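You operate a simulated robot arm through the tools that you are given. There is no shell and no other tool.

Carry out the task below with a simulated robot arm. There is one attempt and no reset: what you move stays moved.

Task
Fetch the green cloth and set it on the white card stack on the top of the side bench. Fetch the black tray from the top of the side bench and set it on the upper shelf under the grey bench. Close the clips drawer. Put the cream block marked "N3" from the top of the side bench on top of the small white carton there and the cream block that says "N5" on top of the white adapter. Turn the tester rate knob to 3. Open the workbench drawer, put the purple felt block in the inside of the workbench drawer and shut the drawer again. The order is free.

The check looks at the end state, three seconds after you hand in, the way a careful person would. Anything else that was tipped, shoved, dropped, spilled or broken makes it a failure. Flat cloth is picked up by pressing the open fingertips on it (5 to 10 N) and closing them slowly along it; thin cloth reads only 2 to 8 mm in the jaws.

Robot
A 7-joint arm with a two-finger parallel gripper on a trunk, on a base that drives. Base frame: it is fixed to the floor where the robot stands at the start and does not move with it; the origin is under the middle of the robot, x ahead of it, y to its left, z up. Readings come in mm, rad, newtons and seconds.
Its first joint turns from -2.897 to 2.897 rad. Places, roughly: black tray [-250, 3500, 750]; card stack [-1000, 3500, 750]; clips drawer [300, 3200, 600]; cream block [-1250, 3500, 750]; green cloth (6x9x3 cm) [-700, 3600, 900]; inside of the workbench drawer [-3200, 200, 700]; purple felt block (4x3x4 cm) [-3000, 2400, 500]; small white carton [-1750, 3500, 1000]; tester rate knob [-3000, 2600, 900]; upper shelf under the grey bench [-3200, 2100, 500]; white adapter [-1500, 3500, 750]; workbench drawer [-3100, 200, 700]. Payload 3.43 kg.
The TCP is the grasp point between the finger pads, 30 mm short of the fingertips. In the tool frame z runs along the fingers and y along their closing line. Largest opening 94 mm; finger width 28, thickness 10; the body of the gripper, 50 by 96 mm, starts 55 mm behind the TCP.
Orientation is told as [roll, pitch, yaw] about the base's x, y, z axes, in that order, counted from this pose: with the fingers straight down and closing along the base's y, the tool's x points along the base's -x, its y along +y and its z along -z.

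Tools
- The arm moves only by the tool arm_command. Its argument "targets" is a list of rows, each a list of 3 entries, a list of its own where there are three numbers: the shift along the tool's x, y, z in mm, then the turn, a rotation vector about the tool's x, y, z in rad, then the gripper command, from -1 (fully open) to 1 (shut), values between in proportion. In form: [[[x, y, z], [rx, ry, rz], gripper], ...]. A call has 1 to 20 rows; each row is the pose to reach, as a shift and turn from the pose commanded when the call began, along the tool's axes at that moment. A row lasts 0.2 s, in which the tool goes at most 50 mm and 0.15 rad; a call with a longer step from one row to the next is refused whole, and so is a gripper value outside its range. A pose out of reach is approached as far as the arm can. The call stops where the force on the tool passes 40 N (or 10 N more than at its start, if that is more) or the arm is blocked; 0.2 s more then pass. The fingers move at their own pace (about 45 mm/s each) and stop on an object; they squeeze with about 37 N. The grip force told is the motor's: it shows also when the fingers shut on nothing. Time passes only in rows, and 0.2 s behind the last, so rows that repeat a pose let the fingers close. The reply holds the time, the measured pose of the TCP, the force on the tool along the base axes, the opening and the grip force, in the units named above and with some noise, with the torque about the TCP (base axes, N m) and any sound that the robot's microphone picked up.
- Cameras (640 x 400 px; columns grow to the right, rows downward): "scene" is now at [489.9, 155.9, 1025.8]; the picture's right is [-0.65, -0.76, 0.00], its down [0.01, -0.00, -1.00] and it looks along [0.76, -0.65, 0.01] (base axes); focal length 214 px, centre (320, 200). "wrist" rides on the gripper at [76, 14, -103] in the tool frame; the picture's right is [-0.18, 0.98, 0.00], its down [-0.75, -0.14, -0.64] and it looks along [-0.63, -0.12, 0.77] (tool axes); focal length 243 px, centre (320, 200). There is no depth. A picture from a camera that has moved, and an enlarged one, comes with that camera's place and axes in the base frame and with its lens.
- snapshot(camera): a new picture of that camera. It takes no simulated time.
- lift_body(by): slides the trunk up (or, below 0, down) by that many mm; the arm and the scene camera ride with it, the base frame stays. It gives what a move gives, with no picture.
- roll_base(legs): drives the robot by 1 to 6 legs, each [ahead, left, turn to the left] in mm, mm and rad, along the robot's own axes; the way and the turn of a leg run together, so that a leg with both is an arc; at most 1500 mm and 3.142 rad a leg. The arm and the cameras ride along, it lands a little off, and it stops where it bumps. It gives what a move gives.
- head_to(pan, tilt): turns the head with the scene camera to pan (to the left, within 1.798 rad either way) and tilt (down, from -0.506 to 1.204), counted from straight ahead of the robot. It gives what a move gives.
- zoom(camera, box): a new picture of the part [left, top, right, bottom] of that camera's present view, enlarged. It takes no simulated time.
- finish_job(): hands the job in; it is judged then, once.

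Places have to be worked out from the pictures, the camera data and where the tool is seen. Open the gripper and draw the arm clear of the work before you hand the job in, unless the task says otherwise.

The tools are called after "Emit:" by a JSON object that holds its "op" and its "data". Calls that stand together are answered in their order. arm_command: Moves the arm, as the interface text tells. Its arguments: {"type":"object","properties":{"targets":{"type":"array","items":{"type":"array"}}},"required":["targets"]} The other tools are called the same way: lift_body (by) slides the trunk up or down; roll_base (legs) drives the base; head_to (pan, tilt) turns the head that bears the scene camera; snapshot (camera) takes a picture; zoom (camera, box) takes an enlarged picture of a part of a camera's view; finish_job () hands the job in.

At the start:

```text
t: 0.0
eef_pos: [699.8, -81.3, 1137.5]
orientation: [0.073, 0.031, 0.024]
contact_force: [-1.1, 0.5, -0.3]
moment: [0.01, 0.01, 0.0]
finger_gap: 94.0
gripper_force: 0.0
trunk travel left (down, up): [-65.0, 425.0]
robot x, y, heading: [1.0, -5.2, -0.003]
head pan, tilt: [-0.714, -0.007]
```

scene: 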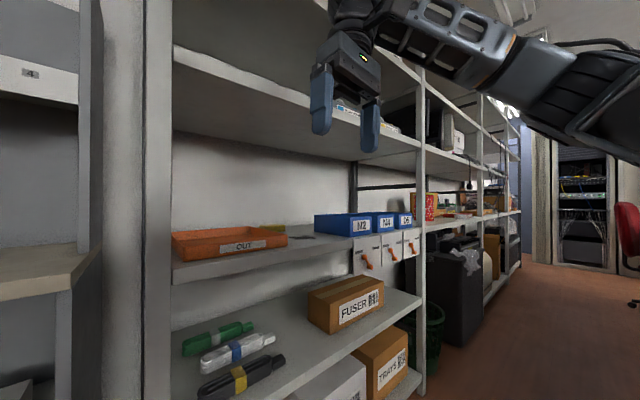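
wrist: 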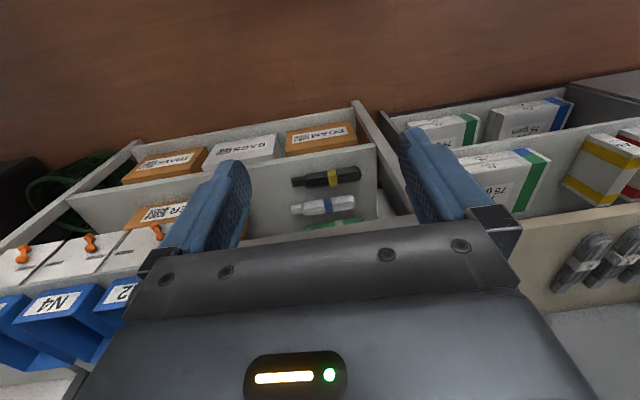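

I begin by looking around: the shelf ahead isn't the task's; the work places lie to the left (+y) and behind (-x). I turn the head left first.

Emit:
{"op": "head_to", "data": {"pan": 1.5, "tilt": 0.2}}

Emit:
{"op": "snapshot", "data": {"camera": "scene"}}

```text
t: 2.1
eef_pos: [700.2, -79.2, 1136.7]
orientation: [0.074, 0.031, 0.025]
contact_force: [-1.2, -0.5, -0.6]
moment: [-0.04, 0.01, 0.03]
finger_gap: 94.4
gripper_force: 0.1
trunk travel left (down, up): [-65.0, 425.0]
robot x, y, heading: [-1.5, 2.5, -0.003]
head pan, tilt: [1.499, 0.201]
```

```text
taken
camera scene: at [428.7, 307.6, 1006.7], right [1.0, -0.07, 0.0], down [-0.01, -0.2, -0.98], along [0.07, 0.98, -0.2], focal length 214 px, centre (320, 200)
```

scene: 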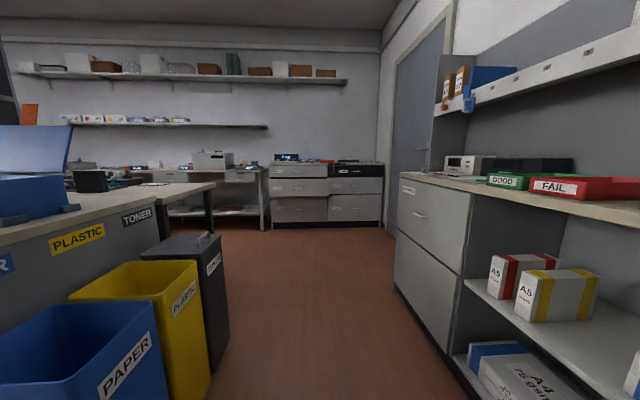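

There is an aisle heading +y between the island bench with bins (left) and the right shelf. The far wall has the side bench. I enlarge it.

Emit:
{"op": "zoom", "data": {"camera": "scene", "box": [40, 130, 240, 255]}}

Emit:
{"op": "zoom", "data": {"camera": "scene", "box": [220, 130, 420, 255]}}

Emit:
{"op": "zoom", "data": {"camera": "scene", "box": [0, 100, 260, 262]}}

```text
3.20 times, centred on (140, 192) of scene
camera zoom: at [428.7, 307.6, 1006.7], right [1.0, -0.07, 0.0], down [-0.01, -0.2, -0.98], along [0.07, 0.98, -0.2], focal length 686 px, centre (896, 224)
```

zoom: 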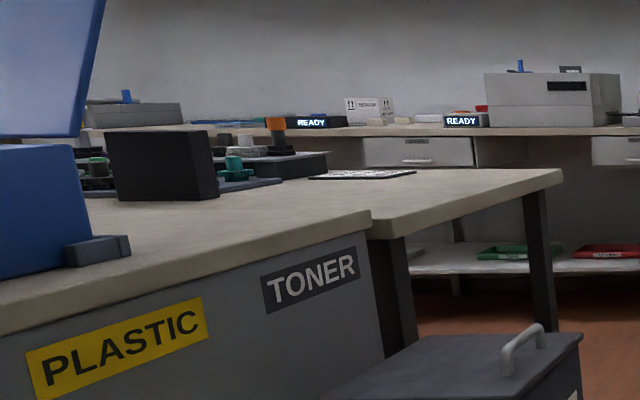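

```text
3.20 times, centred on (320, 192) of scene
camera zoom: at [428.7, 307.6, 1006.7], right [1.0, -0.07, 0.0], down [-0.01, -0.2, -0.98], along [0.07, 0.98, -0.2], focal length 686 px, centre (320, 224)
```

zoom: 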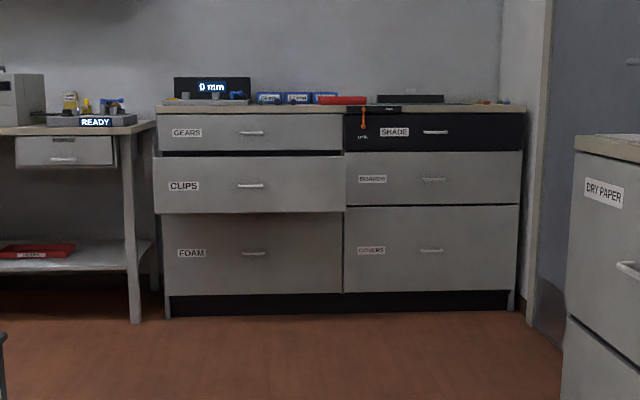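

```text
2.46 times, centred on (130, 181) of scene
camera zoom: at [428.7, 307.6, 1006.7], right [1.0, -0.07, 0.0], down [-0.01, -0.2, -0.98], along [0.07, 0.98, -0.2], focal length 528 px, centre (788, 247)
```

zoom: 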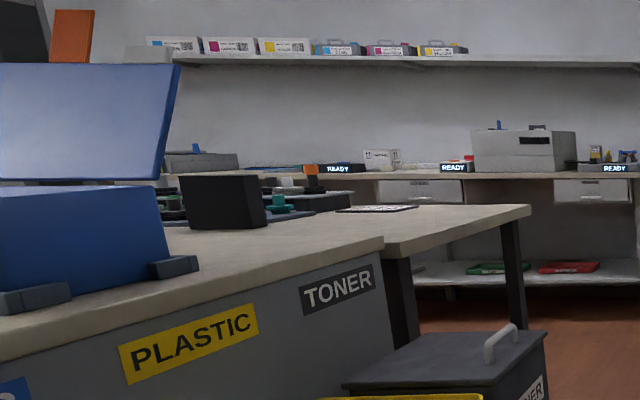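

The aisle runs roughly x −20…1110; the clips drawer is ajar at around x 340, y 3120. I turn left in place so I face +y, then look again.

Emit:
{"op": "roll_base", "data": {"legs": [[200, 0, 0], [0, 0, 1.574]]}}

Emit:
{"op": "head_to", "data": {"pan": 0.6, "tilt": 0.25}}

Emit:
{"op": "snapshot", "data": {"camera": "scene"}}

Emit:
{"op": "snapshot", "data": {"camera": "wrist"}}

```text
t: 7.5
eef_pos: [293.4, 698.8, 1137.2]
orientation: [0.073, 0.031, 1.576]
contact_force: [0.4, 0.6, -0.3]
moment: [-0.03, 0.0, -0.04]
finger_gap: 94.0
gripper_force: 0.0
trunk travel left (down, up): [-65.0, 425.0]
robot x, y, heading: [203.1, -0.5, 1.554]
head pan, tilt: [1.499, 0.201]
```

```text
t: 8.7
eef_pos: [293.6, 697.5, 1137.1]
orientation: [0.074, 0.033, 1.578]
contact_force: [-0.4, -0.3, -0.1]
moment: [0.0, 0.01, -0.03]
finger_gap: 94.0
gripper_force: 0.2
trunk travel left (down, up): [-65.0, 425.0]
robot x, y, heading: [205.3, 0.2, 1.558]
head pan, tilt: [0.6, 0.25]
```

```text
taken
camera scene: at [-57.8, 503.3, 1002.2], right [0.83, 0.55, 0.0], down [0.14, -0.21, -0.97], along [-0.53, 0.81, -0.25], focal length 214 px, centre (320, 200)
```

scene: 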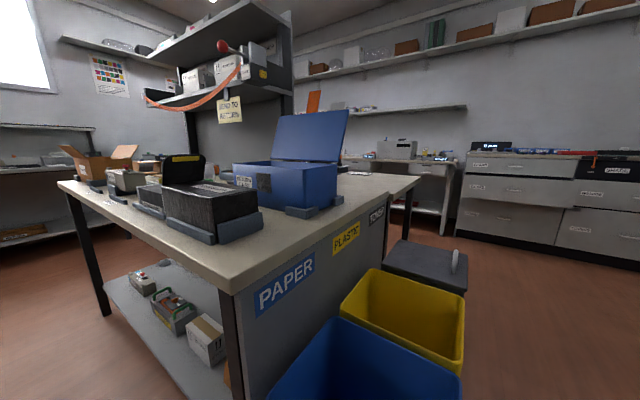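

```text
taken
camera wrist: at [287.3, 626.6, 1242.8], right [-0.98, 0.18, 0.07], down [0.18, 0.77, 0.61], along [0.06, 0.61, -0.79], focal length 243 px, centre (320, 200)
```

wrist: 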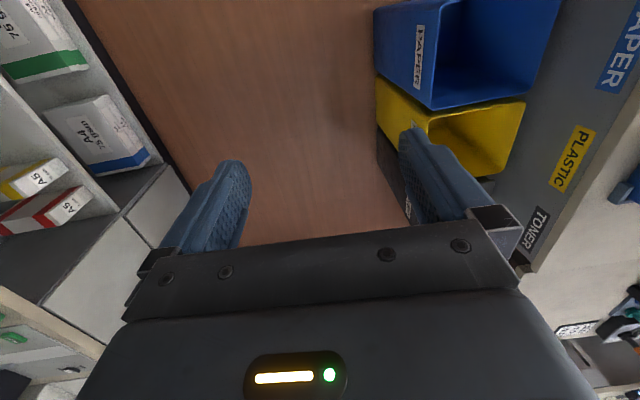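

Bins stick out to about x≈0 on my left. I shift right toward the aisle's middle and drive up the aisle.

Emit:
{"op": "roll_base", "data": {"legs": [[0, -340, 0], [1400, 0, 0.0]]}}

Emit:
{"op": "head_to", "data": {"pan": 0.0, "tilt": 0.25}}

Emit:
{"op": "snapshot", "data": {"camera": "scene"}}

Emit:
{"op": "head_to", "data": {"pan": 0.9, "tilt": 0.25}}

Emit:
{"op": "snapshot", "data": {"camera": "scene"}}

```text
t: 17.4
eef_pos: [646.1, 2080.7, 1137.7]
orientation: [0.075, 0.03, 1.586]
contact_force: [0.1, -0.4, 0.1]
moment: [-0.01, 0.0, 0.01]
finger_gap: 94.0
gripper_force: 0.0
trunk travel left (down, up): [-65.0, 425.0]
robot x, y, heading: [557.0, 1380.5, 1.56]
head pan, tilt: [0.6, 0.25]
```

```text
t: 18.4
eef_pos: [645.4, 2080.1, 1137.3]
orientation: [0.075, 0.032, 1.588]
contact_force: [-0.2, -0.2, 0.2]
moment: [0.03, 0.01, -0.02]
finger_gap: 93.9
gripper_force: 0.1
trunk travel left (down, up): [-65.0, 425.0]
robot x, y, heading: [559.2, 1384.3, 1.559]
head pan, tilt: [0.0, 0.25]
```

```text
taken
camera scene: at [349.2, 1898.8, 1002.2], right [1.0, -0.01, 0.0], down [0.0, -0.25, -0.97], along [0.01, 0.97, -0.25], focal length 214 px, centre (320, 200)
```

scene: 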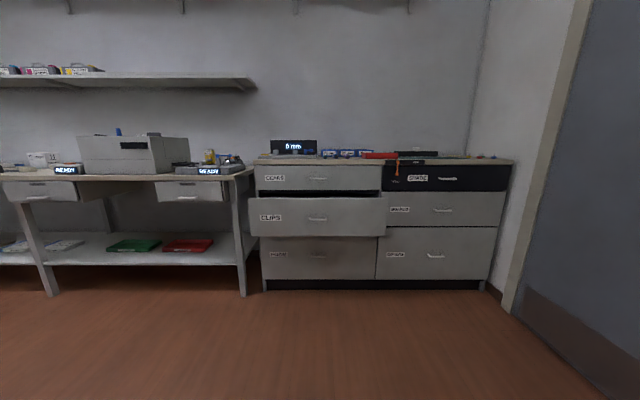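

```text
t: 19.6
eef_pos: [646.2, 2082.1, 1137.8]
orientation: [0.076, 0.033, 1.587]
contact_force: [0.0, -0.1, -0.2]
moment: [0.0, 0.0, 0.0]
finger_gap: 94.0
gripper_force: 0.0
trunk travel left (down, up): [-65.0, 425.0]
robot x, y, heading: [558.5, 1383.9, 1.561]
head pan, tilt: [0.901, 0.25]
```

```text
taken
camera scene: at [275.8, 1864.1, 1002.2], right [0.63, 0.78, 0.0], down [0.19, -0.16, -0.97], along [-0.75, 0.61, -0.25], focal length 214 px, centre (320, 200)
```

scene: 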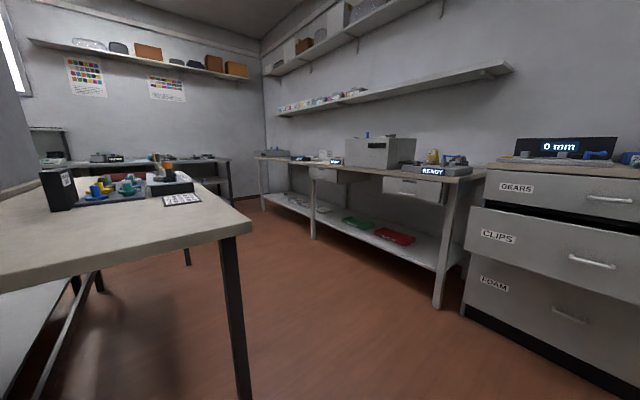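

The clips drawer protrudes; its handle is around x≈345. I drive nearer and shift left to line up with it, then look at it closely.

Emit:
{"op": "roll_base", "data": {"legs": [[650, 0, 0], [0, 280, 0.01], [250, 0, 0]]}}

Emit:
{"op": "head_to", "data": {"pan": -0.3, "tilt": 0.5}}

Emit:
{"op": "snapshot", "data": {"camera": "scene"}}

Emit:
{"op": "snapshot", "data": {"camera": "wrist"}}

```text
t: 26.2
eef_pos: [361.9, 2985.6, 1137.0]
orientation: [0.075, 0.033, 1.598]
contact_force: [0.5, 0.4, -0.3]
moment: [0.03, 0.01, 0.02]
finger_gap: 94.1
gripper_force: 0.0
trunk travel left (down, up): [-65.0, 425.0]
robot x, y, heading: [286.3, 2285.4, 1.577]
head pan, tilt: [0.901, 0.25]
```

```text
t: 27.6
eef_pos: [361.1, 2984.7, 1136.7]
orientation: [0.076, 0.031, 1.599]
contact_force: [-0.5, -0.3, 0.1]
moment: [-0.02, -0.02, -0.01]
finger_gap: 94.0
gripper_force: 0.1
trunk travel left (down, up): [-65.0, 425.0]
robot x, y, heading: [283.2, 2289.0, 1.572]
head pan, tilt: [-0.3, 0.499]
```

```text
taken
camera scene: at [94.5, 2793.7, 979.0], right [0.96, -0.29, 0.0], down [-0.14, -0.46, -0.88], along [0.26, 0.84, -0.48], focal length 214 px, centre (320, 200)
```

scene: 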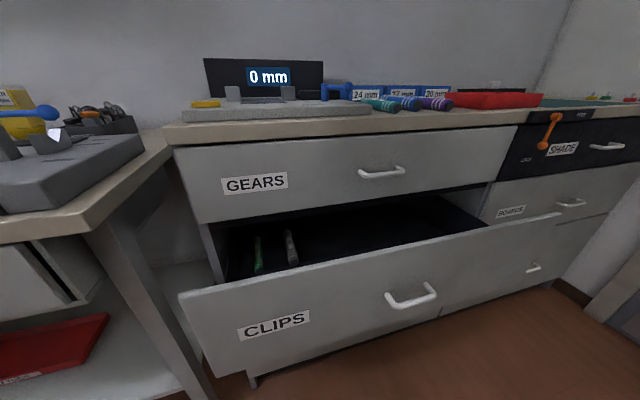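

```text
taken
camera wrist: at [357.3, 2914.0, 1242.7], right [-0.99, 0.16, 0.07], down [0.17, 0.78, 0.6], along [0.04, 0.61, -0.79], focal length 243 px, centre (320, 200)
```

wrist: 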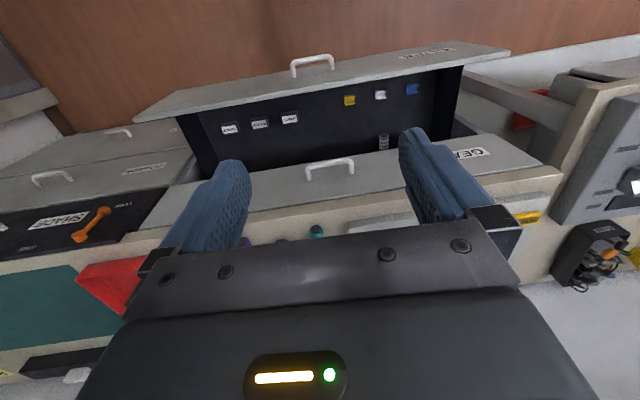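

The drawer sticks out about 150 mm; its face is near y≈3035, z 500–715, handle at about [342, 3005, 615]. I back up 100 mm for arm room, and square the tool to vertical.

Emit:
{"op": "roll_base", "data": {"legs": [[-110, 0, 0]]}}

Emit:
{"op": "arm_command", "data": {"targets": [[[0, 0, 0], [0.073, -0.031, 0.028], 1], [[0, 0, 0], [0.073, -0.031, 0.028], 1], [[0, 0, 0], [0.073, -0.031, 0.028], 1], [[0, 0, 0], [0.073, -0.031, 0.028], 1], [[0, 0, 0], [0.073, -0.031, 0.028], 1]]}}

```text
t: 28.8
eef_pos: [360.2, 2876.8, 1137.1]
orientation: [0.074, 0.035, 1.602]
contact_force: [-0.1, 0.9, 0.6]
moment: [-0.02, 0.04, -0.02]
finger_gap: 94.4
gripper_force: 0.1
trunk travel left (down, up): [-65.0, 425.0]
robot x, y, heading: [284.8, 2174.5, 1.584]
head pan, tilt: [-0.3, 0.499]
```

```text
t: 30.0
eef_pos: [362.8, 2877.8, 1132.1]
orientation: [0.023, 0.011, 1.58]
contact_force: [0.4, 0.7, -0.1]
moment: [0.0, 0.01, 0.0]
finger_gap: 0.0
gripper_force: 10.6
trunk travel left (down, up): [-65.0, 425.0]
robot x, y, heading: [285.0, 2177.8, 1.572]
head pan, tilt: [-0.3, 0.499]
```

Now I descend with the fingers shut while tilting them toward the drawer.

Emit:
{"op": "arm_command", "data": {"targets": [[[0, 0, 45], [0, -0.12, 0], 1], [[0, 0, 90], [0, -0.24, 0], 1], [[0, 0, 135], [0, -0.36, 0], 1], [[0, 0, 180], [0, -0.48, 0], 1], [[0, 0, 225], [0, -0.6, 0], 1], [[0, 0, 270], [0, -0.72, 0], 1], [[0, 0, 315], [0, -0.84, 0], 1], [[0, 0, 360], [0, -0.96, 0], 1], [[0, 0, 405], [0, -1.08, 0], 1], [[0, 0, 440], [0, -1.2, 0], 1], [[0, 0, 440], [0, -1.2, 0], 1]]}}

Emit:
{"op": "snapshot", "data": {"camera": "scene"}}

Emit:
{"op": "snapshot", "data": {"camera": "wrist"}}

```text
t: 32.4
eef_pos: [364.5, 2885.9, 687.0]
orientation: [0.003, -1.2, 1.571]
contact_force: [0.3, -0.4, -0.2]
moment: [0.0, 0.0, 0.01]
finger_gap: 0.0
gripper_force: 33.1
out of reach, approached as far as the arm can: row 6, 7, 8, 9, 10, 11
trunk travel left (down, up): [-65.0, 425.0]
robot x, y, heading: [283.8, 2175.2, 1.579]
head pan, tilt: [-0.3, 0.499]
```

```text
taken
camera scene: at [93.8, 2683.0, 979.1], right [0.96, -0.29, 0.0], down [-0.14, -0.46, -0.88], along [0.25, 0.84, -0.48], focal length 214 px, centre (320, 200)
```

scene: 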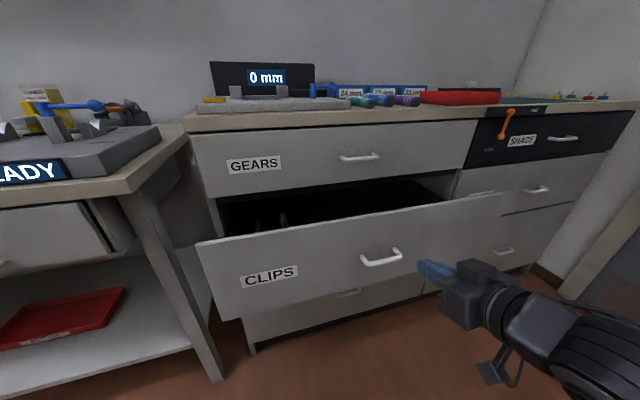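

```text
taken
camera wrist: at [349.3, 2763.4, 653.6], right [-0.98, 0.06, 0.17], down [0.14, -0.32, 0.93], along [0.12, 0.94, 0.31], focal length 243 px, centre (320, 200)
```

wrist: 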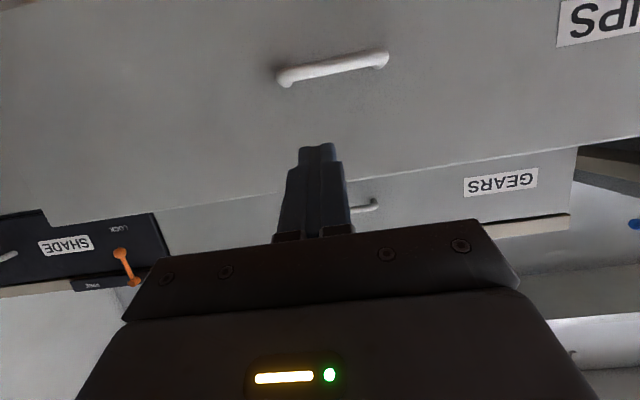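

The wrist view puts the handle at z≈613 and the drawer's top edge at ≈725; my tip is at z≈676, above the handle, on the drawer's centre line. I push forward.

Emit:
{"op": "arm_command", "data": {"targets": [[[-11, 0, 28], [0, 0, 0], 1], [[-22, 0, 56], [0, 0, 0], 1], [[-33, 0, 84], [0, 0, 0], 1], [[-40, 0, 103], [0, 0, 0], 1], [[-44, 0, 112], [0, 0, 0], 1], [[-48, 0, 122], [0, 0, 0], 1], [[-52, 0, 132], [0, 0, 0], 1], [[-55, 0, 142], [0, 0, 0], 1], [[-59, 0, 152], [0, 0, 0], 1], [[-63, 0, 162], [0, 0, 0], 1], [[-67, 0, 172], [0, 0, 0], 1], [[-71, 0, 182], [0, 0, 0], 1], [[-75, 0, 192], [0, 0, 0], 1], [[-79, 0, 202], [0, 0, 0], 1], [[-82, 0, 212], [0, 0, 0], 1], [[-86, 0, 222], [0, 0, 0], 1], [[-90, 0, 232], [0, 0, 0], 1], [[-94, 0, 242], [0, 0, 0], 1], [[-98, 0, 252], [0, 0, 0], 1]]}}

Emit:
{"op": "snapshot", "data": {"camera": "scene"}}

```text
t: 36.4
eef_pos: [363.6, 3153.2, 688.2]
orientation: [0.003, -1.196, 1.569]
contact_force: [0.6, -13.7, 2.2]
moment: [0.14, -0.03, -0.05]
finger_gap: 0.0
gripper_force: 32.8
trunk travel left (down, up): [-65.0, 425.0]
robot x, y, heading: [283.6, 2175.7, 1.575]
head pan, tilt: [-0.3, 0.499]
stopped in row 19: the force on the tool passed its limit at 59 N (the readings are from after the stop); the commanded pose is now the measured one
```

```text
taken
camera scene: at [94.1, 2682.5, 979.2], right [0.96, -0.29, 0.0], down [-0.14, -0.46, -0.88], along [0.25, 0.84, -0.48], focal length 214 px, centre (320, 200)
```

scene: 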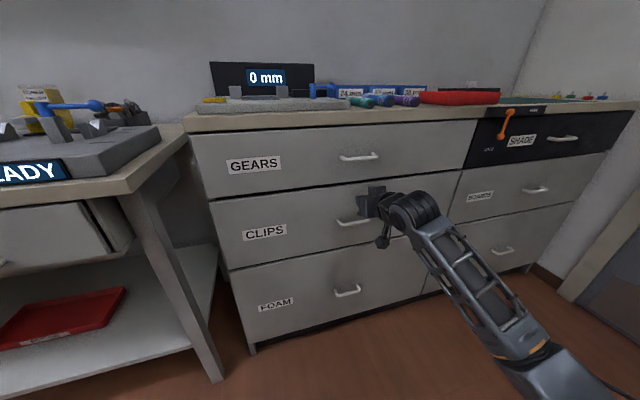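

The drawer hit its stop and looks flush. I back off, then raise the arm and undo the tilt.

Emit:
{"op": "arm_command", "data": {"targets": [[[16, 0, -42], [0, 0, 0], 1], [[33, 0, -84], [0, 0, 0], 1], [[50, 0, -126], [0, 0, 0], 1], [[65, 0, -168], [0, 0, 0], 1], [[81, 0, -210], [0, 0, 0], 1], [[97, 0, -250], [0, 0, 0], 1], [[54, 0, -267], [0, 0.12, 0], 1], [[11, 0, -284], [0, 0.24, 0], 1], [[-32, 0, -301], [0, 0.36, 0], 1], [[-75, 0, -318], [0, 0.48, 0], 0], [[-118, 0, -335], [0, 0.6, 0], -1], [[-161, 0, -352], [0, 0.72, 0], -1], [[-204, 0, -369], [0, 0.84, 0], -1], [[-247, 0, -386], [0, 0.96, 0], -1], [[-290, 0, -403], [0, 1.08, 0], -1], [[-330, 0, -419], [0, 1.2, 0], -1], [[-330, 0, -419], [0, 1.2, 0], -1]]}}

Emit:
{"op": "snapshot", "data": {"camera": "scene"}}

Emit:
{"op": "snapshot", "data": {"camera": "wrist"}}

```text
t: 40.0
eef_pos: [367.9, 2891.0, 1134.3]
orientation: [0.045, 0.028, 1.581]
contact_force: [0.2, -1.5, 1.5]
moment: [0.06, -0.1, -0.04]
finger_gap: 94.0
gripper_force: 0.1
out of reach, approached as far as the arm can: row 7, 8, 9, 10, 11
trunk travel left (down, up): [-65.0, 425.0]
robot x, y, heading: [285.5, 2176.5, 1.578]
head pan, tilt: [-0.3, 0.499]
```

```text
taken
camera scene: at [94.5, 2682.9, 978.8], right [0.96, -0.29, 0.0], down [-0.14, -0.46, -0.88], along [0.26, 0.84, -0.48], focal length 214 px, centre (320, 200)
```

scene: 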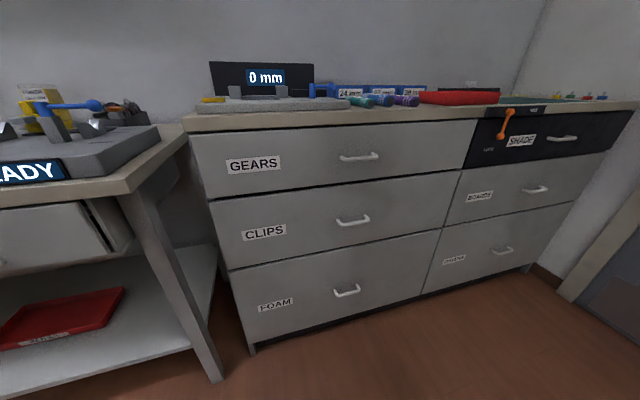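

```text
taken
camera wrist: at [360.1, 2817.6, 1239.7], right [-0.98, 0.17, 0.04], down [0.16, 0.77, 0.61], along [0.08, 0.61, -0.79], focal length 243 px, centre (320, 200)
```

wrist: 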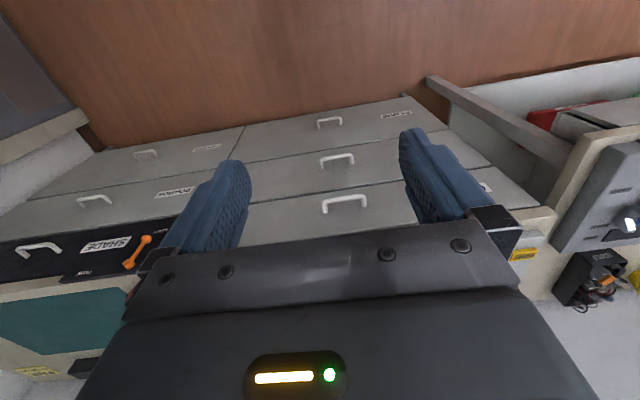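

The clips drawer is flush. Next the side bench: I drive diagonally ahead-left so that I'm in the lane between island and side bench, then look along the bench.

Emit:
{"op": "roll_base", "data": {"legs": [[380, 300, 0], [0, 300, 0]]}}

Emit:
{"op": "head_to", "data": {"pan": 0.5, "tilt": 0.35}}

Emit:
{"op": "snapshot", "data": {"camera": "scene"}}

Emit:
{"op": "snapshot", "data": {"camera": "wrist"}}

```text
t: 44.6
eef_pos: [-235.1, 3268.1, 1137.3]
orientation: [0.038, 0.024, 1.586]
contact_force: [-0.6, 0.7, -0.2]
moment: [-0.02, -0.02, 0.01]
finger_gap: 93.9
gripper_force: 0.0
trunk travel left (down, up): [-65.0, 425.0]
robot x, y, heading: [-319.4, 2551.4, 1.569]
head pan, tilt: [-0.3, 0.499]
```

```text
t: 45.7
eef_pos: [-235.2, 3267.8, 1136.1]
orientation: [0.041, 0.022, 1.585]
contact_force: [0.6, 0.1, -0.1]
moment: [-0.05, 0.0, 0.0]
finger_gap: 94.2
gripper_force: 0.0
trunk travel left (down, up): [-65.0, 425.0]
robot x, y, heading: [-322.9, 2550.2, 1.569]
head pan, tilt: [0.499, 0.351]
```

```text
taken
camera scene: at [-577.7, 3057.0, 992.7], right [0.88, 0.48, 0.0], down [0.16, -0.3, -0.94], along [-0.45, 0.83, -0.34], focal length 214 px, centre (320, 200)
```

scene: 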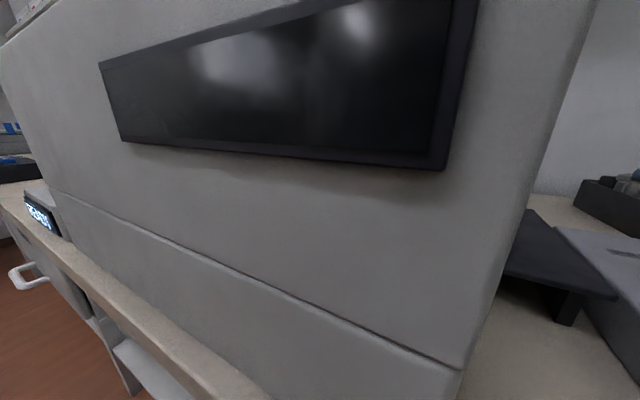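

```text
taken
camera wrist: at [-244.7, 3194.8, 1240.8], right [-0.98, 0.17, 0.03], down [0.15, 0.77, 0.62], along [0.08, 0.61, -0.79], focal length 243 px, centre (320, 200)
```

wrist: 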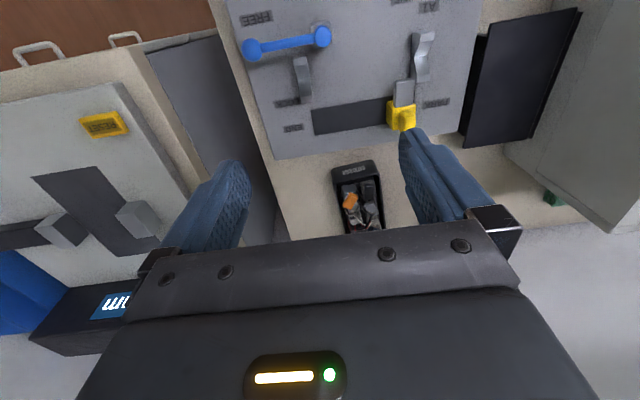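

The head is right in front of the big grey device; the dark plate right of it must be the black tray. I lift the trunk for an overview from above.

Emit:
{"op": "lift_body", "data": {"by": 350}}

Emit:
{"op": "head_to", "data": {"pan": 0.2, "tilt": 0.8}}

Emit:
{"op": "snapshot", "data": {"camera": "scene"}}

Emit:
{"op": "head_to", "data": {"pan": 1.0, "tilt": 0.6}}

Emit:
{"op": "snapshot", "data": {"camera": "scene"}}

Emit:
{"op": "snapshot", "data": {"camera": "wrist"}}

```text
t: 49.1
eef_pos: [-234.8, 3268.2, 1486.0]
orientation: [0.038, 0.022, 1.585]
contact_force: [0.9, -0.6, -0.1]
moment: [0.0, 0.0, 0.0]
finger_gap: 94.2
gripper_force: 0.0
trunk travel left (down, up): [-415.0, 75.0]
robot x, y, heading: [-316.5, 2552.1, 1.567]
head pan, tilt: [0.499, 0.351]
```

```text
t: 50.0
eef_pos: [-235.6, 3267.6, 1487.2]
orientation: [0.04, 0.023, 1.585]
contact_force: [0.0, -0.6, 0.0]
moment: [0.03, 0.02, -0.01]
finger_gap: 94.3
gripper_force: 0.1
trunk travel left (down, up): [-415.0, 75.0]
robot x, y, heading: [-317.5, 2554.7, 1.572]
head pan, tilt: [0.201, 0.799]
```

```text
taken
camera scene: at [-549.3, 3054.3, 1303.1], right [0.98, 0.2, 0.0], down [0.14, -0.7, -0.7], along [-0.14, 0.68, -0.72], focal length 214 px, centre (320, 200)
```

scene: 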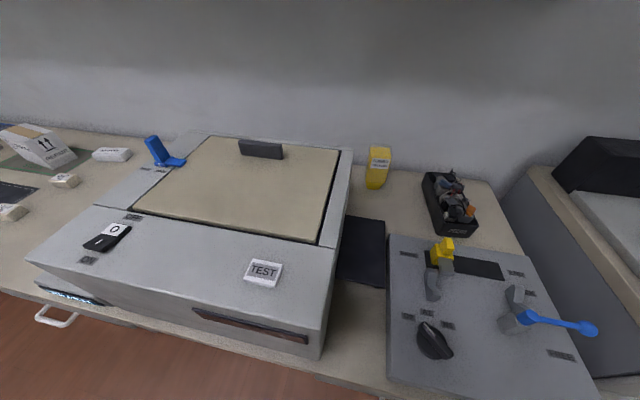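

```text
t: 51.1
eef_pos: [-236.1, 3267.9, 1486.5]
orientation: [0.036, 0.022, 1.586]
contact_force: [0.1, -0.6, -0.1]
moment: [0.01, -0.01, -0.01]
finger_gap: 94.1
gripper_force: 0.0
trunk travel left (down, up): [-415.0, 75.0]
robot x, y, heading: [-317.4, 2550.8, 1.562]
head pan, tilt: [1.0, 0.6]
```

```text
taken
camera scene: at [-607.6, 3023.1, 1319.9], right [0.54, 0.84, 0.0], down [0.47, -0.31, -0.82], along [-0.69, 0.45, -0.57], focal length 214 px, centre (320, 200)
```

scene: 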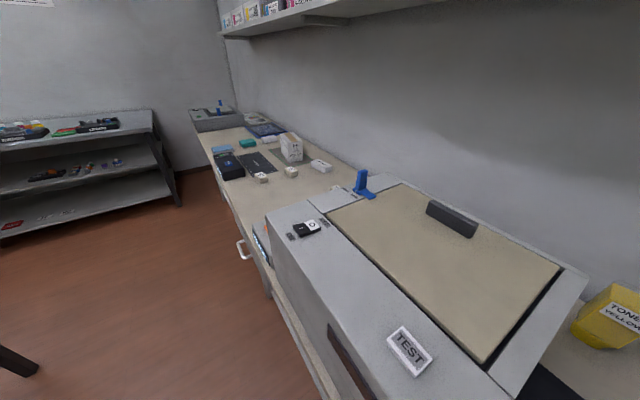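

```text
taken
camera wrist: at [-244.5, 3194.8, 1590.8], right [-0.98, 0.17, 0.03], down [0.15, 0.77, 0.62], along [0.08, 0.61, -0.79], focal length 243 px, centre (320, 200)
```

wrist: 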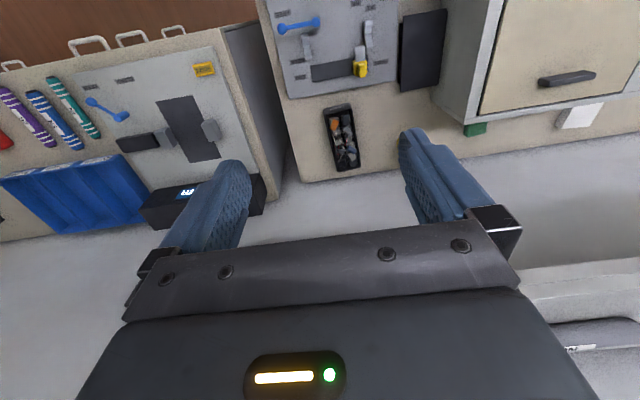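

I enlarge the views to find the cloth, cards and blocks; a green patch behind the copier and a white item at its left show in the wrist picture.

Emit:
{"op": "zoom", "data": {"camera": "wrist", "box": [400, 0, 640, 150]}}

Emit:
{"op": "zoom", "data": {"camera": "scene", "box": [180, 90, 380, 215]}}

Emit:
{"op": "head_to", "data": {"pan": 0.3, "tilt": 0.7}}

Emit:
{"op": "zoom", "data": {"camera": "scene", "box": [60, 80, 380, 280]}}

```text
2.67 times, centred on (520, 75) of wrist
camera zoom: at [-244.5, 3194.8, 1590.8], right [-0.98, 0.17, 0.03], down [0.15, 0.77, 0.62], along [0.08, 0.61, -0.79], focal length 647 px, centre (-213, 533)
```

zoom: 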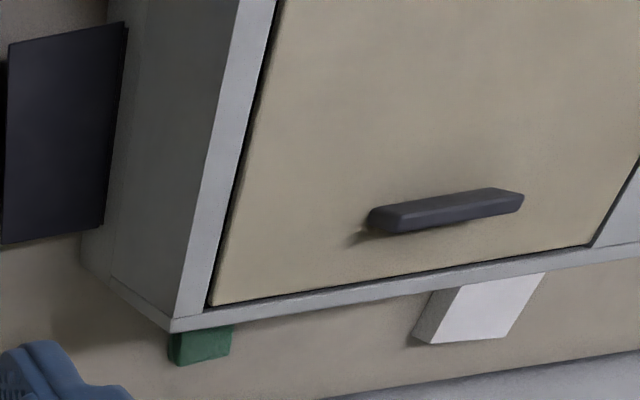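

```text
3.20 times, centred on (280, 152) of scene
camera zoom: at [-607.6, 3023.1, 1319.9], right [0.54, 0.84, 0.0], down [0.47, -0.31, -0.82], along [-0.69, 0.45, -0.57], focal length 686 px, centre (448, 352)
```

zoom: 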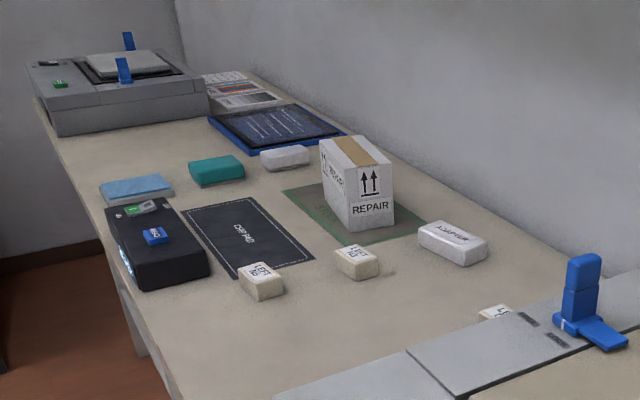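

```text
t: 52.2
eef_pos: [-236.4, 3268.1, 1485.6]
orientation: [0.038, 0.023, 1.584]
contact_force: [1.0, -0.5, 0.3]
moment: [-0.01, -0.04, 0.02]
finger_gap: 94.2
gripper_force: 0.0
trunk travel left (down, up): [-415.0, 75.0]
robot x, y, heading: [-318.2, 2555.8, 1.568]
head pan, tilt: [0.3, 0.7]
```

```text
2.00 times, centred on (220, 180) of scene
camera zoom: at [-558.4, 3056.4, 1311.3], right [0.96, 0.29, 0.0], down [0.19, -0.62, -0.76], along [-0.23, 0.73, -0.64], focal length 429 px, centre (520, 240)
```

zoom: 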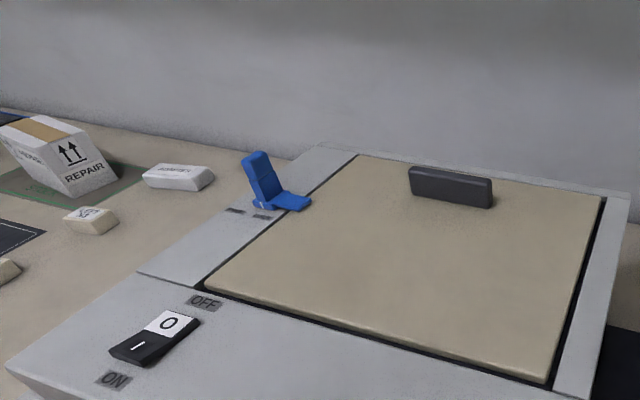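

The green patch lies behind the copier (rear edge y≈3465, top z≈1038), at about (-700, 3600, 860). I drive left 400 mm and use the wrist camera to look over the copier.

Emit:
{"op": "roll_base", "data": {"legs": [[50, 400, 0]]}}

Emit:
{"op": "lift_body", "data": {"by": -200}}

Emit:
{"op": "snapshot", "data": {"camera": "wrist"}}

Emit:
{"op": "snapshot", "data": {"camera": "scene"}}

```text
t: 54.7
eef_pos: [-634.5, 3319.1, 1486.7]
orientation: [0.038, 0.022, 1.584]
contact_force: [-0.1, -0.4, 0.5]
moment: [-0.02, 0.01, 0.06]
finger_gap: 93.7
gripper_force: 0.0
trunk travel left (down, up): [-415.0, 75.0]
robot x, y, heading: [-718.5, 2605.2, 1.566]
head pan, tilt: [0.3, 0.7]
```

```text
t: 56.9
eef_pos: [-636.5, 3318.6, 1286.4]
orientation: [0.039, 0.025, 1.584]
contact_force: [-0.2, 0.0, -0.3]
moment: [-0.04, -0.01, 0.0]
finger_gap: 93.9
gripper_force: 0.1
trunk travel left (down, up): [-215.0, 275.0]
robot x, y, heading: [-725.0, 2605.1, 1.568]
head pan, tilt: [0.3, 0.7]
```

```text
taken
camera wrist: at [-645.0, 3245.5, 1390.7], right [-0.98, 0.17, 0.03], down [0.16, 0.77, 0.62], along [0.08, 0.61, -0.79], focal length 243 px, centre (320, 200)
```

wrist: 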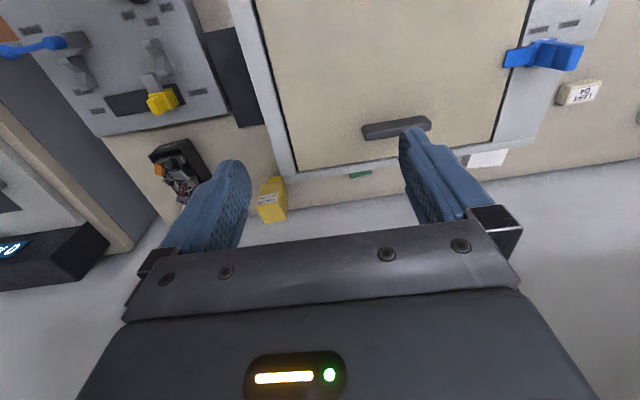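

```text
taken
camera scene: at [-958.9, 3107.4, 1111.4], right [0.96, 0.29, 0.0], down [0.19, -0.62, -0.76], along [-0.22, 0.73, -0.64], focal length 214 px, centre (320, 200)
```

scene: 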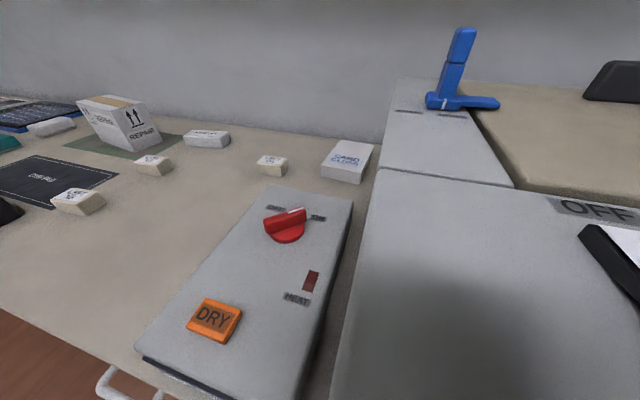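

The white block beside the copier reads "CARD …" (card stack, ≈x −1000). I move the tool over the copier's rear to look down behind it at the green item.

Emit:
{"op": "arm_command", "data": {"targets": [[[-40, 11, 26], [0.01, -0.005, 0], -1], [[-80, 22, 52], [0.02, -0.01, 0], -1], [[-120, 33, 78], [0.03, -0.015, 0], -1], [[-160, 45, 100], [0.038, -0.024, 0.01], -1], [[-160, 45, 100], [0.038, -0.024, 0.01], -1]]}}

Emit:
{"op": "snapshot", "data": {"camera": "wrist"}}

Emit:
{"op": "head_to", "data": {"pan": -0.3, "tilt": 0.3}}

Emit:
{"op": "snapshot", "data": {"camera": "scene"}}

```text
t: 58.3
eef_pos: [-664.3, 3444.4, 1207.7]
orientation: [-0.019, -0.059, 1.613]
contact_force: [0.5, -0.7, -0.7]
moment: [0.05, -0.02, 0.02]
finger_gap: 94.2
gripper_force: 0.1
trunk travel left (down, up): [-215.0, 275.0]
robot x, y, heading: [-705.7, 2594.2, 1.546]
head pan, tilt: [0.3, 0.7]
stopped in row 5: the arm was blocked; the commanded pose is now the measured one
```

```text
taken
camera wrist: at [-678.5, 3362.9, 1305.2], right [-0.99, 0.14, -0.01], down [0.1, 0.72, 0.69], along [0.11, 0.68, -0.72], focal length 243 px, centre (320, 200)
```

wrist: 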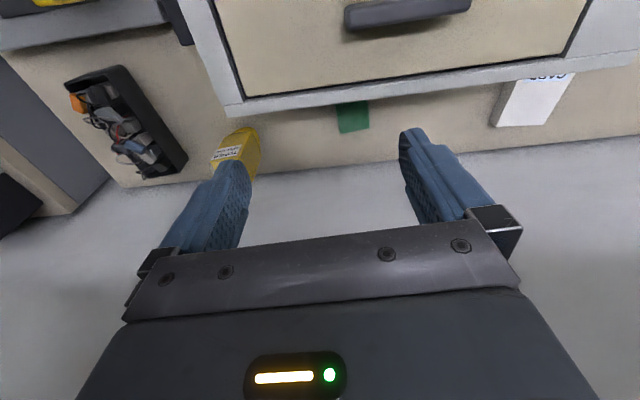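

```text
t: 59.3
eef_pos: [-665.4, 3445.3, 1208.0]
orientation: [-0.019, -0.058, 1.618]
contact_force: [0.1, -0.4, 0.6]
moment: [0.0, -0.03, 0.03]
finger_gap: 94.2
gripper_force: 0.2
trunk travel left (down, up): [-215.0, 275.0]
robot x, y, heading: [-702.7, 2598.1, 1.547]
head pan, tilt: [-0.3, 0.3]
```

```text
taken
camera scene: at [-877.0, 3103.5, 1151.2], right [0.95, -0.32, 0.0], down [-0.1, -0.27, -0.96], along [0.3, 0.91, -0.29], focal length 214 px, centre (320, 200)
```

scene: 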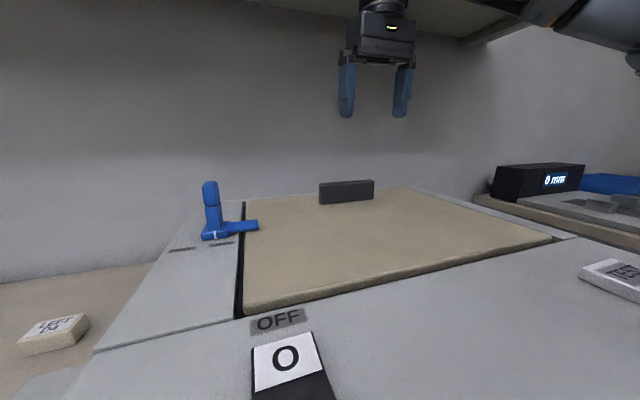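

The arm was blocked—probably a wrist link met the wall shelf's edge (z≈1410). I'll back off right away and zoom in on the green item from the present wrist picture.

Emit:
{"op": "zoom", "data": {"camera": "wrist", "box": [260, 60, 440, 172]}}

Emit:
{"op": "arm_command", "data": {"targets": [[[40, 0, 0], [0, 0, 0], -1], [[80, 0, 0], [0, 0, 0], -1], [[120, 0, 0], [0, 0, 0], -1], [[120, 0, 0], [0, 0, 0], -1]]}}

Emit:
{"op": "head_to", "data": {"pan": -0.3, "tilt": -0.2}}

Emit:
{"op": "snapshot", "data": {"camera": "scene"}}

```text
3.56 times, centred on (350, 116) of wrist
camera zoom: at [-678.2, 3362.8, 1305.2], right [-0.99, 0.14, -0.01], down [0.09, 0.72, 0.69], along [0.1, 0.68, -0.73], focal length 863 px, centre (213, 499)
```

zoom: 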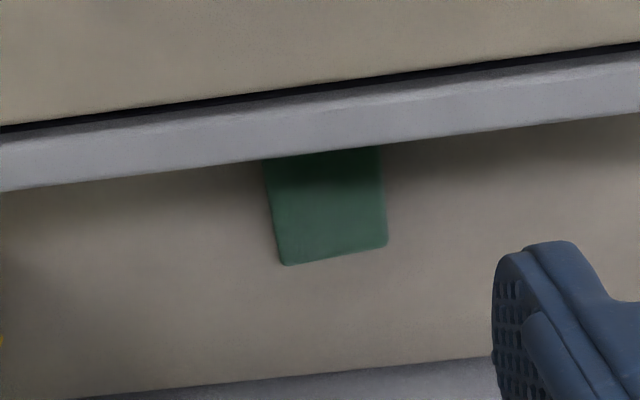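

```text
t: 60.3
eef_pos: [-660.5, 3337.3, 1192.9]
orientation: [-0.019, -0.036, 1.604]
contact_force: [0.5, -0.2, -0.2]
moment: [-0.01, -0.02, -0.03]
finger_gap: 94.1
gripper_force: 0.0
trunk travel left (down, up): [-215.0, 275.0]
robot x, y, heading: [-706.2, 2595.2, 1.55]
head pan, tilt: [-0.3, 0.3]
```

```text
t: 61.2
eef_pos: [-662.1, 3336.5, 1192.6]
orientation: [-0.019, -0.037, 1.604]
contact_force: [-0.4, -0.2, 0.0]
moment: [0.03, 0.02, 0.03]
finger_gap: 94.1
gripper_force: 0.0
trunk travel left (down, up): [-215.0, 275.0]
robot x, y, heading: [-705.6, 2599.8, 1.546]
head pan, tilt: [-0.3, -0.201]
```

```text
taken
camera scene: at [-881.8, 3102.1, 1192.5], right [0.95, -0.32, 0.0], down [0.06, 0.19, -0.98], along [0.31, 0.93, 0.2], focal length 214 px, centre (320, 200)
```

scene: 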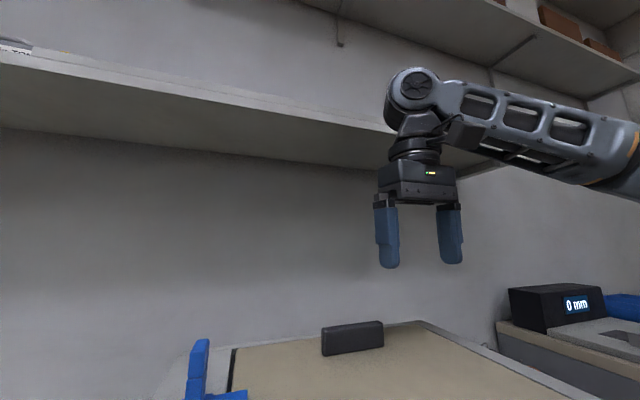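

The shelf's front edge is near y≈3420, z≈1410, so over the copier I must keep the TCP below ≈1100. I shift right to avoid the lid handle (x −695…−785), lower to z≈1093, level the tool, and look.

Emit:
{"op": "arm_command", "data": {"targets": [[[0, -32, 0], [-0.01, 0.02, 0.015], -1], [[0, -65, 20], [-0.019, 0.037, 0.033], -1], [[0, -65, 60], [-0.019, 0.037, 0.033], -1], [[0, -65, 100], [-0.019, 0.037, 0.033], -1], [[0, -65, 100], [-0.019, 0.037, 0.033], -1]]}}

Emit:
{"op": "head_to", "data": {"pan": -0.3, "tilt": 0.2}}

Emit:
{"op": "snapshot", "data": {"camera": "scene"}}

```text
t: 62.4
eef_pos: [-595.3, 3343.3, 1092.5]
orientation: [0.0, 0.001, 1.57]
contact_force: [-0.1, 0.6, -0.3]
moment: [0.02, 0.01, -0.01]
finger_gap: 94.1
gripper_force: 0.0
trunk travel left (down, up): [-215.0, 275.0]
robot x, y, heading: [-704.6, 2595.1, 1.552]
head pan, tilt: [-0.3, -0.201]
```

```text
t: 63.3
eef_pos: [-595.3, 3342.2, 1092.6]
orientation: [0.0, 0.001, 1.572]
contact_force: [0.4, 0.0, 0.0]
moment: [0.01, -0.01, 0.0]
finger_gap: 94.0
gripper_force: 0.1
trunk travel left (down, up): [-215.0, 275.0]
robot x, y, heading: [-706.9, 2592.5, 1.556]
head pan, tilt: [-0.3, 0.201]
```

```text
taken
camera scene: at [-878.6, 3111.6, 1156.8], right [0.95, -0.32, 0.0], down [-0.06, -0.19, -0.98], along [0.31, 0.93, -0.2], focal length 214 px, centre (320, 200)
```

scene: 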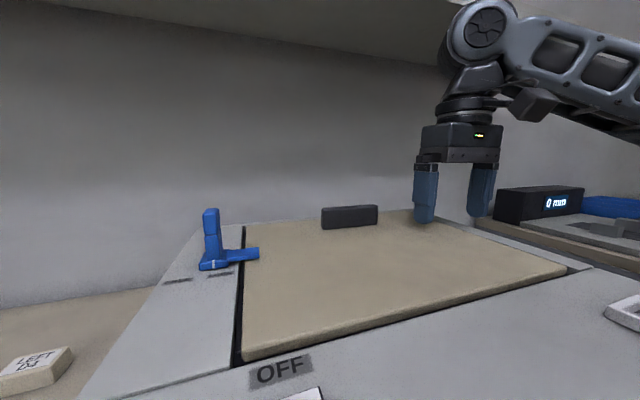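

Joint top sits ≈265 mm above the TCP, so z 1092 clears the shelf (bottom ≈1410). I roll the base ahead 80 mm and look with the wrist camera.

Emit:
{"op": "roll_base", "data": {"legs": [[85, 0, 0.015]]}}

Emit:
{"op": "arm_command", "data": {"targets": [[[-35, 0, 0], [0, 0, 0], -1], [[-70, 0, 0], [0, 0, 0], -1], [[-100, 0, 0], [0, 0, 0], -1], [[-100, 0, 0], [0, 0, 0], -1]]}}

Emit:
{"op": "snapshot", "data": {"camera": "wrist"}}

Emit:
{"op": "snapshot", "data": {"camera": "scene"}}

```text
t: 64.5
eef_pos: [-605.3, 3414.2, 1095.9]
orientation: [0.001, -0.003, 1.586]
contact_force: [-0.2, -0.1, 0.1]
moment: [0.0, 0.02, -0.01]
finger_gap: 94.0
gripper_force: 0.2
trunk travel left (down, up): [-215.0, 275.0]
robot x, y, heading: [-698.8, 2668.9, 1.567]
head pan, tilt: [-0.3, 0.201]
stopped in leg 1: the robot was blocked; the commanded pose is now the measured one
```

```text
t: 65.5
eef_pos: [-604.7, 3515.4, 1096.0]
orientation: [0.002, -0.005, 1.589]
contact_force: [-0.6, 0.6, 0.7]
moment: [0.01, 0.01, 0.01]
finger_gap: 93.9
gripper_force: 0.1
trunk travel left (down, up): [-215.0, 275.0]
robot x, y, heading: [-702.8, 2672.5, 1.563]
head pan, tilt: [-0.3, 0.201]
```

```text
taken
camera wrist: at [-618.3, 3438.6, 1197.8], right [-0.99, 0.17, 0.0], down [0.13, 0.75, 0.65], along [0.11, 0.64, -0.76], focal length 243 px, centre (320, 200)
```

wrist: 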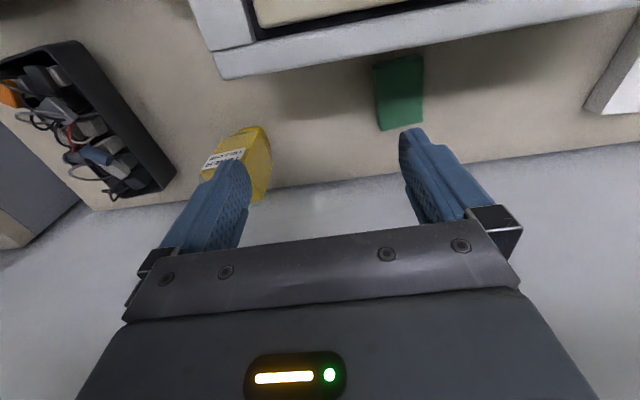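

```text
taken
camera scene: at [-884.3, 3179.0, 1159.0], right [0.95, -0.3, 0.0], down [-0.06, -0.19, -0.98], along [0.3, 0.93, -0.2], focal length 214 px, centre (320, 200)
```

scene: 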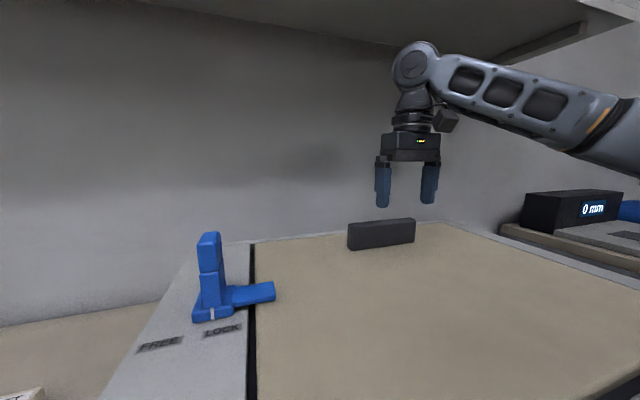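

Emit:
{"op": "zoom", "data": {"camera": "wrist", "box": [320, 20, 480, 120]}}

```text
4.00 times, centred on (400, 70) of wrist
camera zoom: at [-618.3, 3438.6, 1197.8], right [-0.99, 0.17, 0.0], down [0.13, 0.75, 0.65], along [0.11, 0.64, -0.76], focal length 970 px, centre (0, 720)
```

zoom: 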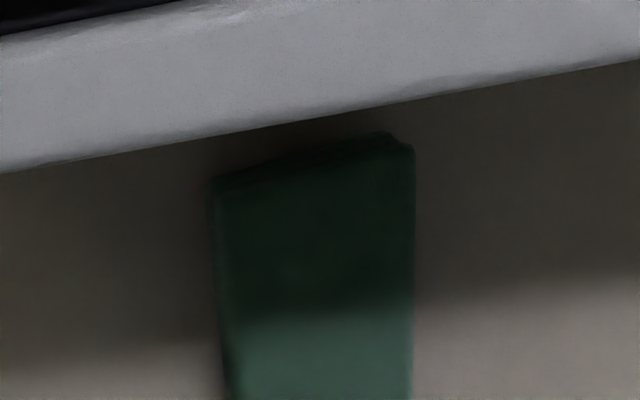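

Triangulating the adapter gives z≈878, so the bench top is ≈850 and the cloth lies on it behind the copier: about 60 mm wide in x centred x≈−702, y 3513–3602, top ≈875. I move over it and come down part way, checking the forearm against the lid handle.

Emit:
{"op": "arm_command", "data": {"targets": [[[-20, 45, 0], [0, 0, 0.018], -1], [[-43, 97, 0], [0, 0, 0.018], -1], [[-43, 97, 30], [0, 0, 0.018], -1], [[-43, 97, 60], [0, 0, 0.018], -1], [[-43, 97, 90], [0, 0, 0.018], -1], [[-43, 97, 90], [0, 0, 0.018], -1]]}}

Emit:
{"op": "snapshot", "data": {"camera": "scene"}}

Emit:
{"op": "snapshot", "data": {"camera": "wrist"}}

```text
refused: row 2 steps farther than a row can; nothing moved
```

```text
taken
camera scene: at [-884.3, 3179.0, 1159.0], right [0.95, -0.3, 0.0], down [-0.06, -0.19, -0.98], along [0.3, 0.93, -0.2], focal length 214 px, centre (320, 200)
```

scene: 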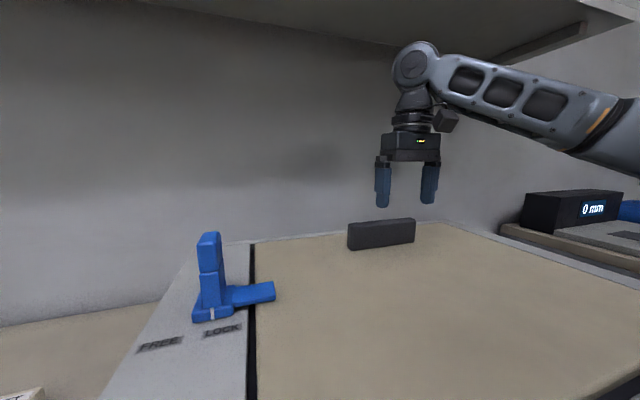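

```text
taken
camera wrist: at [-618.3, 3438.6, 1197.8], right [-0.99, 0.17, 0.0], down [0.13, 0.75, 0.65], along [0.11, 0.64, -0.76], focal length 243 px, centre (320, 200)
```

wrist: 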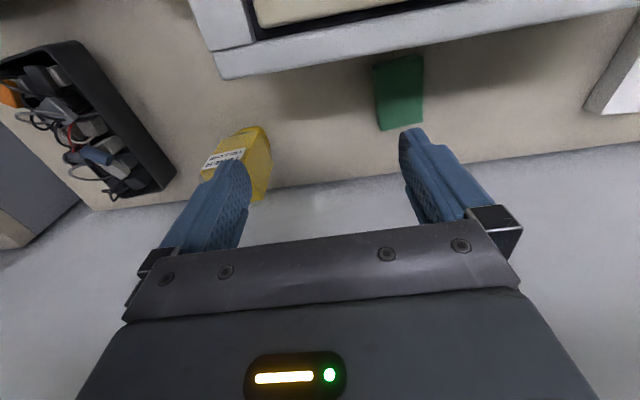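

The step was slightly too long; I resend with smaller steps.

Emit:
{"op": "arm_command", "data": {"targets": [[[-15, 33, 0], [0, 0, 0.018], -1], [[-30, 66, 0], [0, 0, 0.018], -1], [[-43, 97, 0], [0, 0, 0.018], -1], [[-43, 97, 30], [0, 0, 0.018], -1], [[-43, 97, 60], [0, 0, 0.018], -1], [[-43, 97, 90], [0, 0, 0.018], -1], [[-43, 97, 90], [0, 0, 0.018], -1]]}}

Emit:
{"op": "snapshot", "data": {"camera": "scene"}}

Emit:
{"op": "snapshot", "data": {"camera": "wrist"}}

```text
t: 67.2
eef_pos: [-700.1, 3561.2, 1047.2]
orientation: [-0.041, -0.067, 1.569]
contact_force: [-0.1, 0.0, 0.4]
moment: [0.0, 0.0, 0.01]
finger_gap: 94.2
gripper_force: 0.1
trunk travel left (down, up): [-215.0, 275.0]
robot x, y, heading: [-698.5, 2670.9, 1.565]
head pan, tilt: [-0.3, 0.201]
stopped in row 7: the arm was blocked; the commanded pose is now the measured one
```

```text
taken
camera scene: at [-884.3, 3178.3, 1164.5], right [0.95, -0.3, 0.0], down [-0.06, -0.18, -0.98], along [0.3, 0.93, -0.19], focal length 214 px, centre (320, 200)
```

scene: 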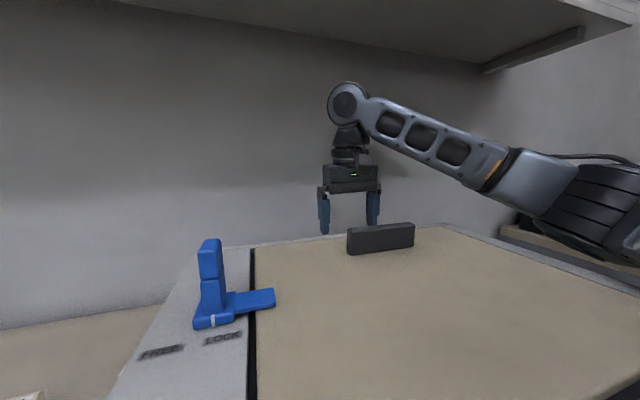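

```text
taken
camera wrist: at [-719.3, 3479.7, 1143.4], right [-0.98, 0.19, -0.03], down [0.12, 0.71, 0.7], along [0.15, 0.68, -0.72], focal length 243 px, centre (320, 200)
```

wrist: 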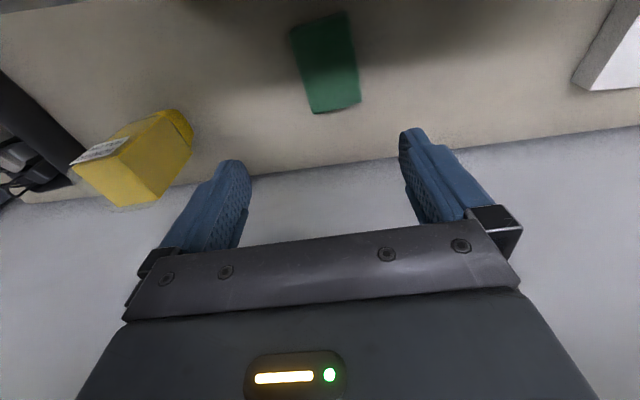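

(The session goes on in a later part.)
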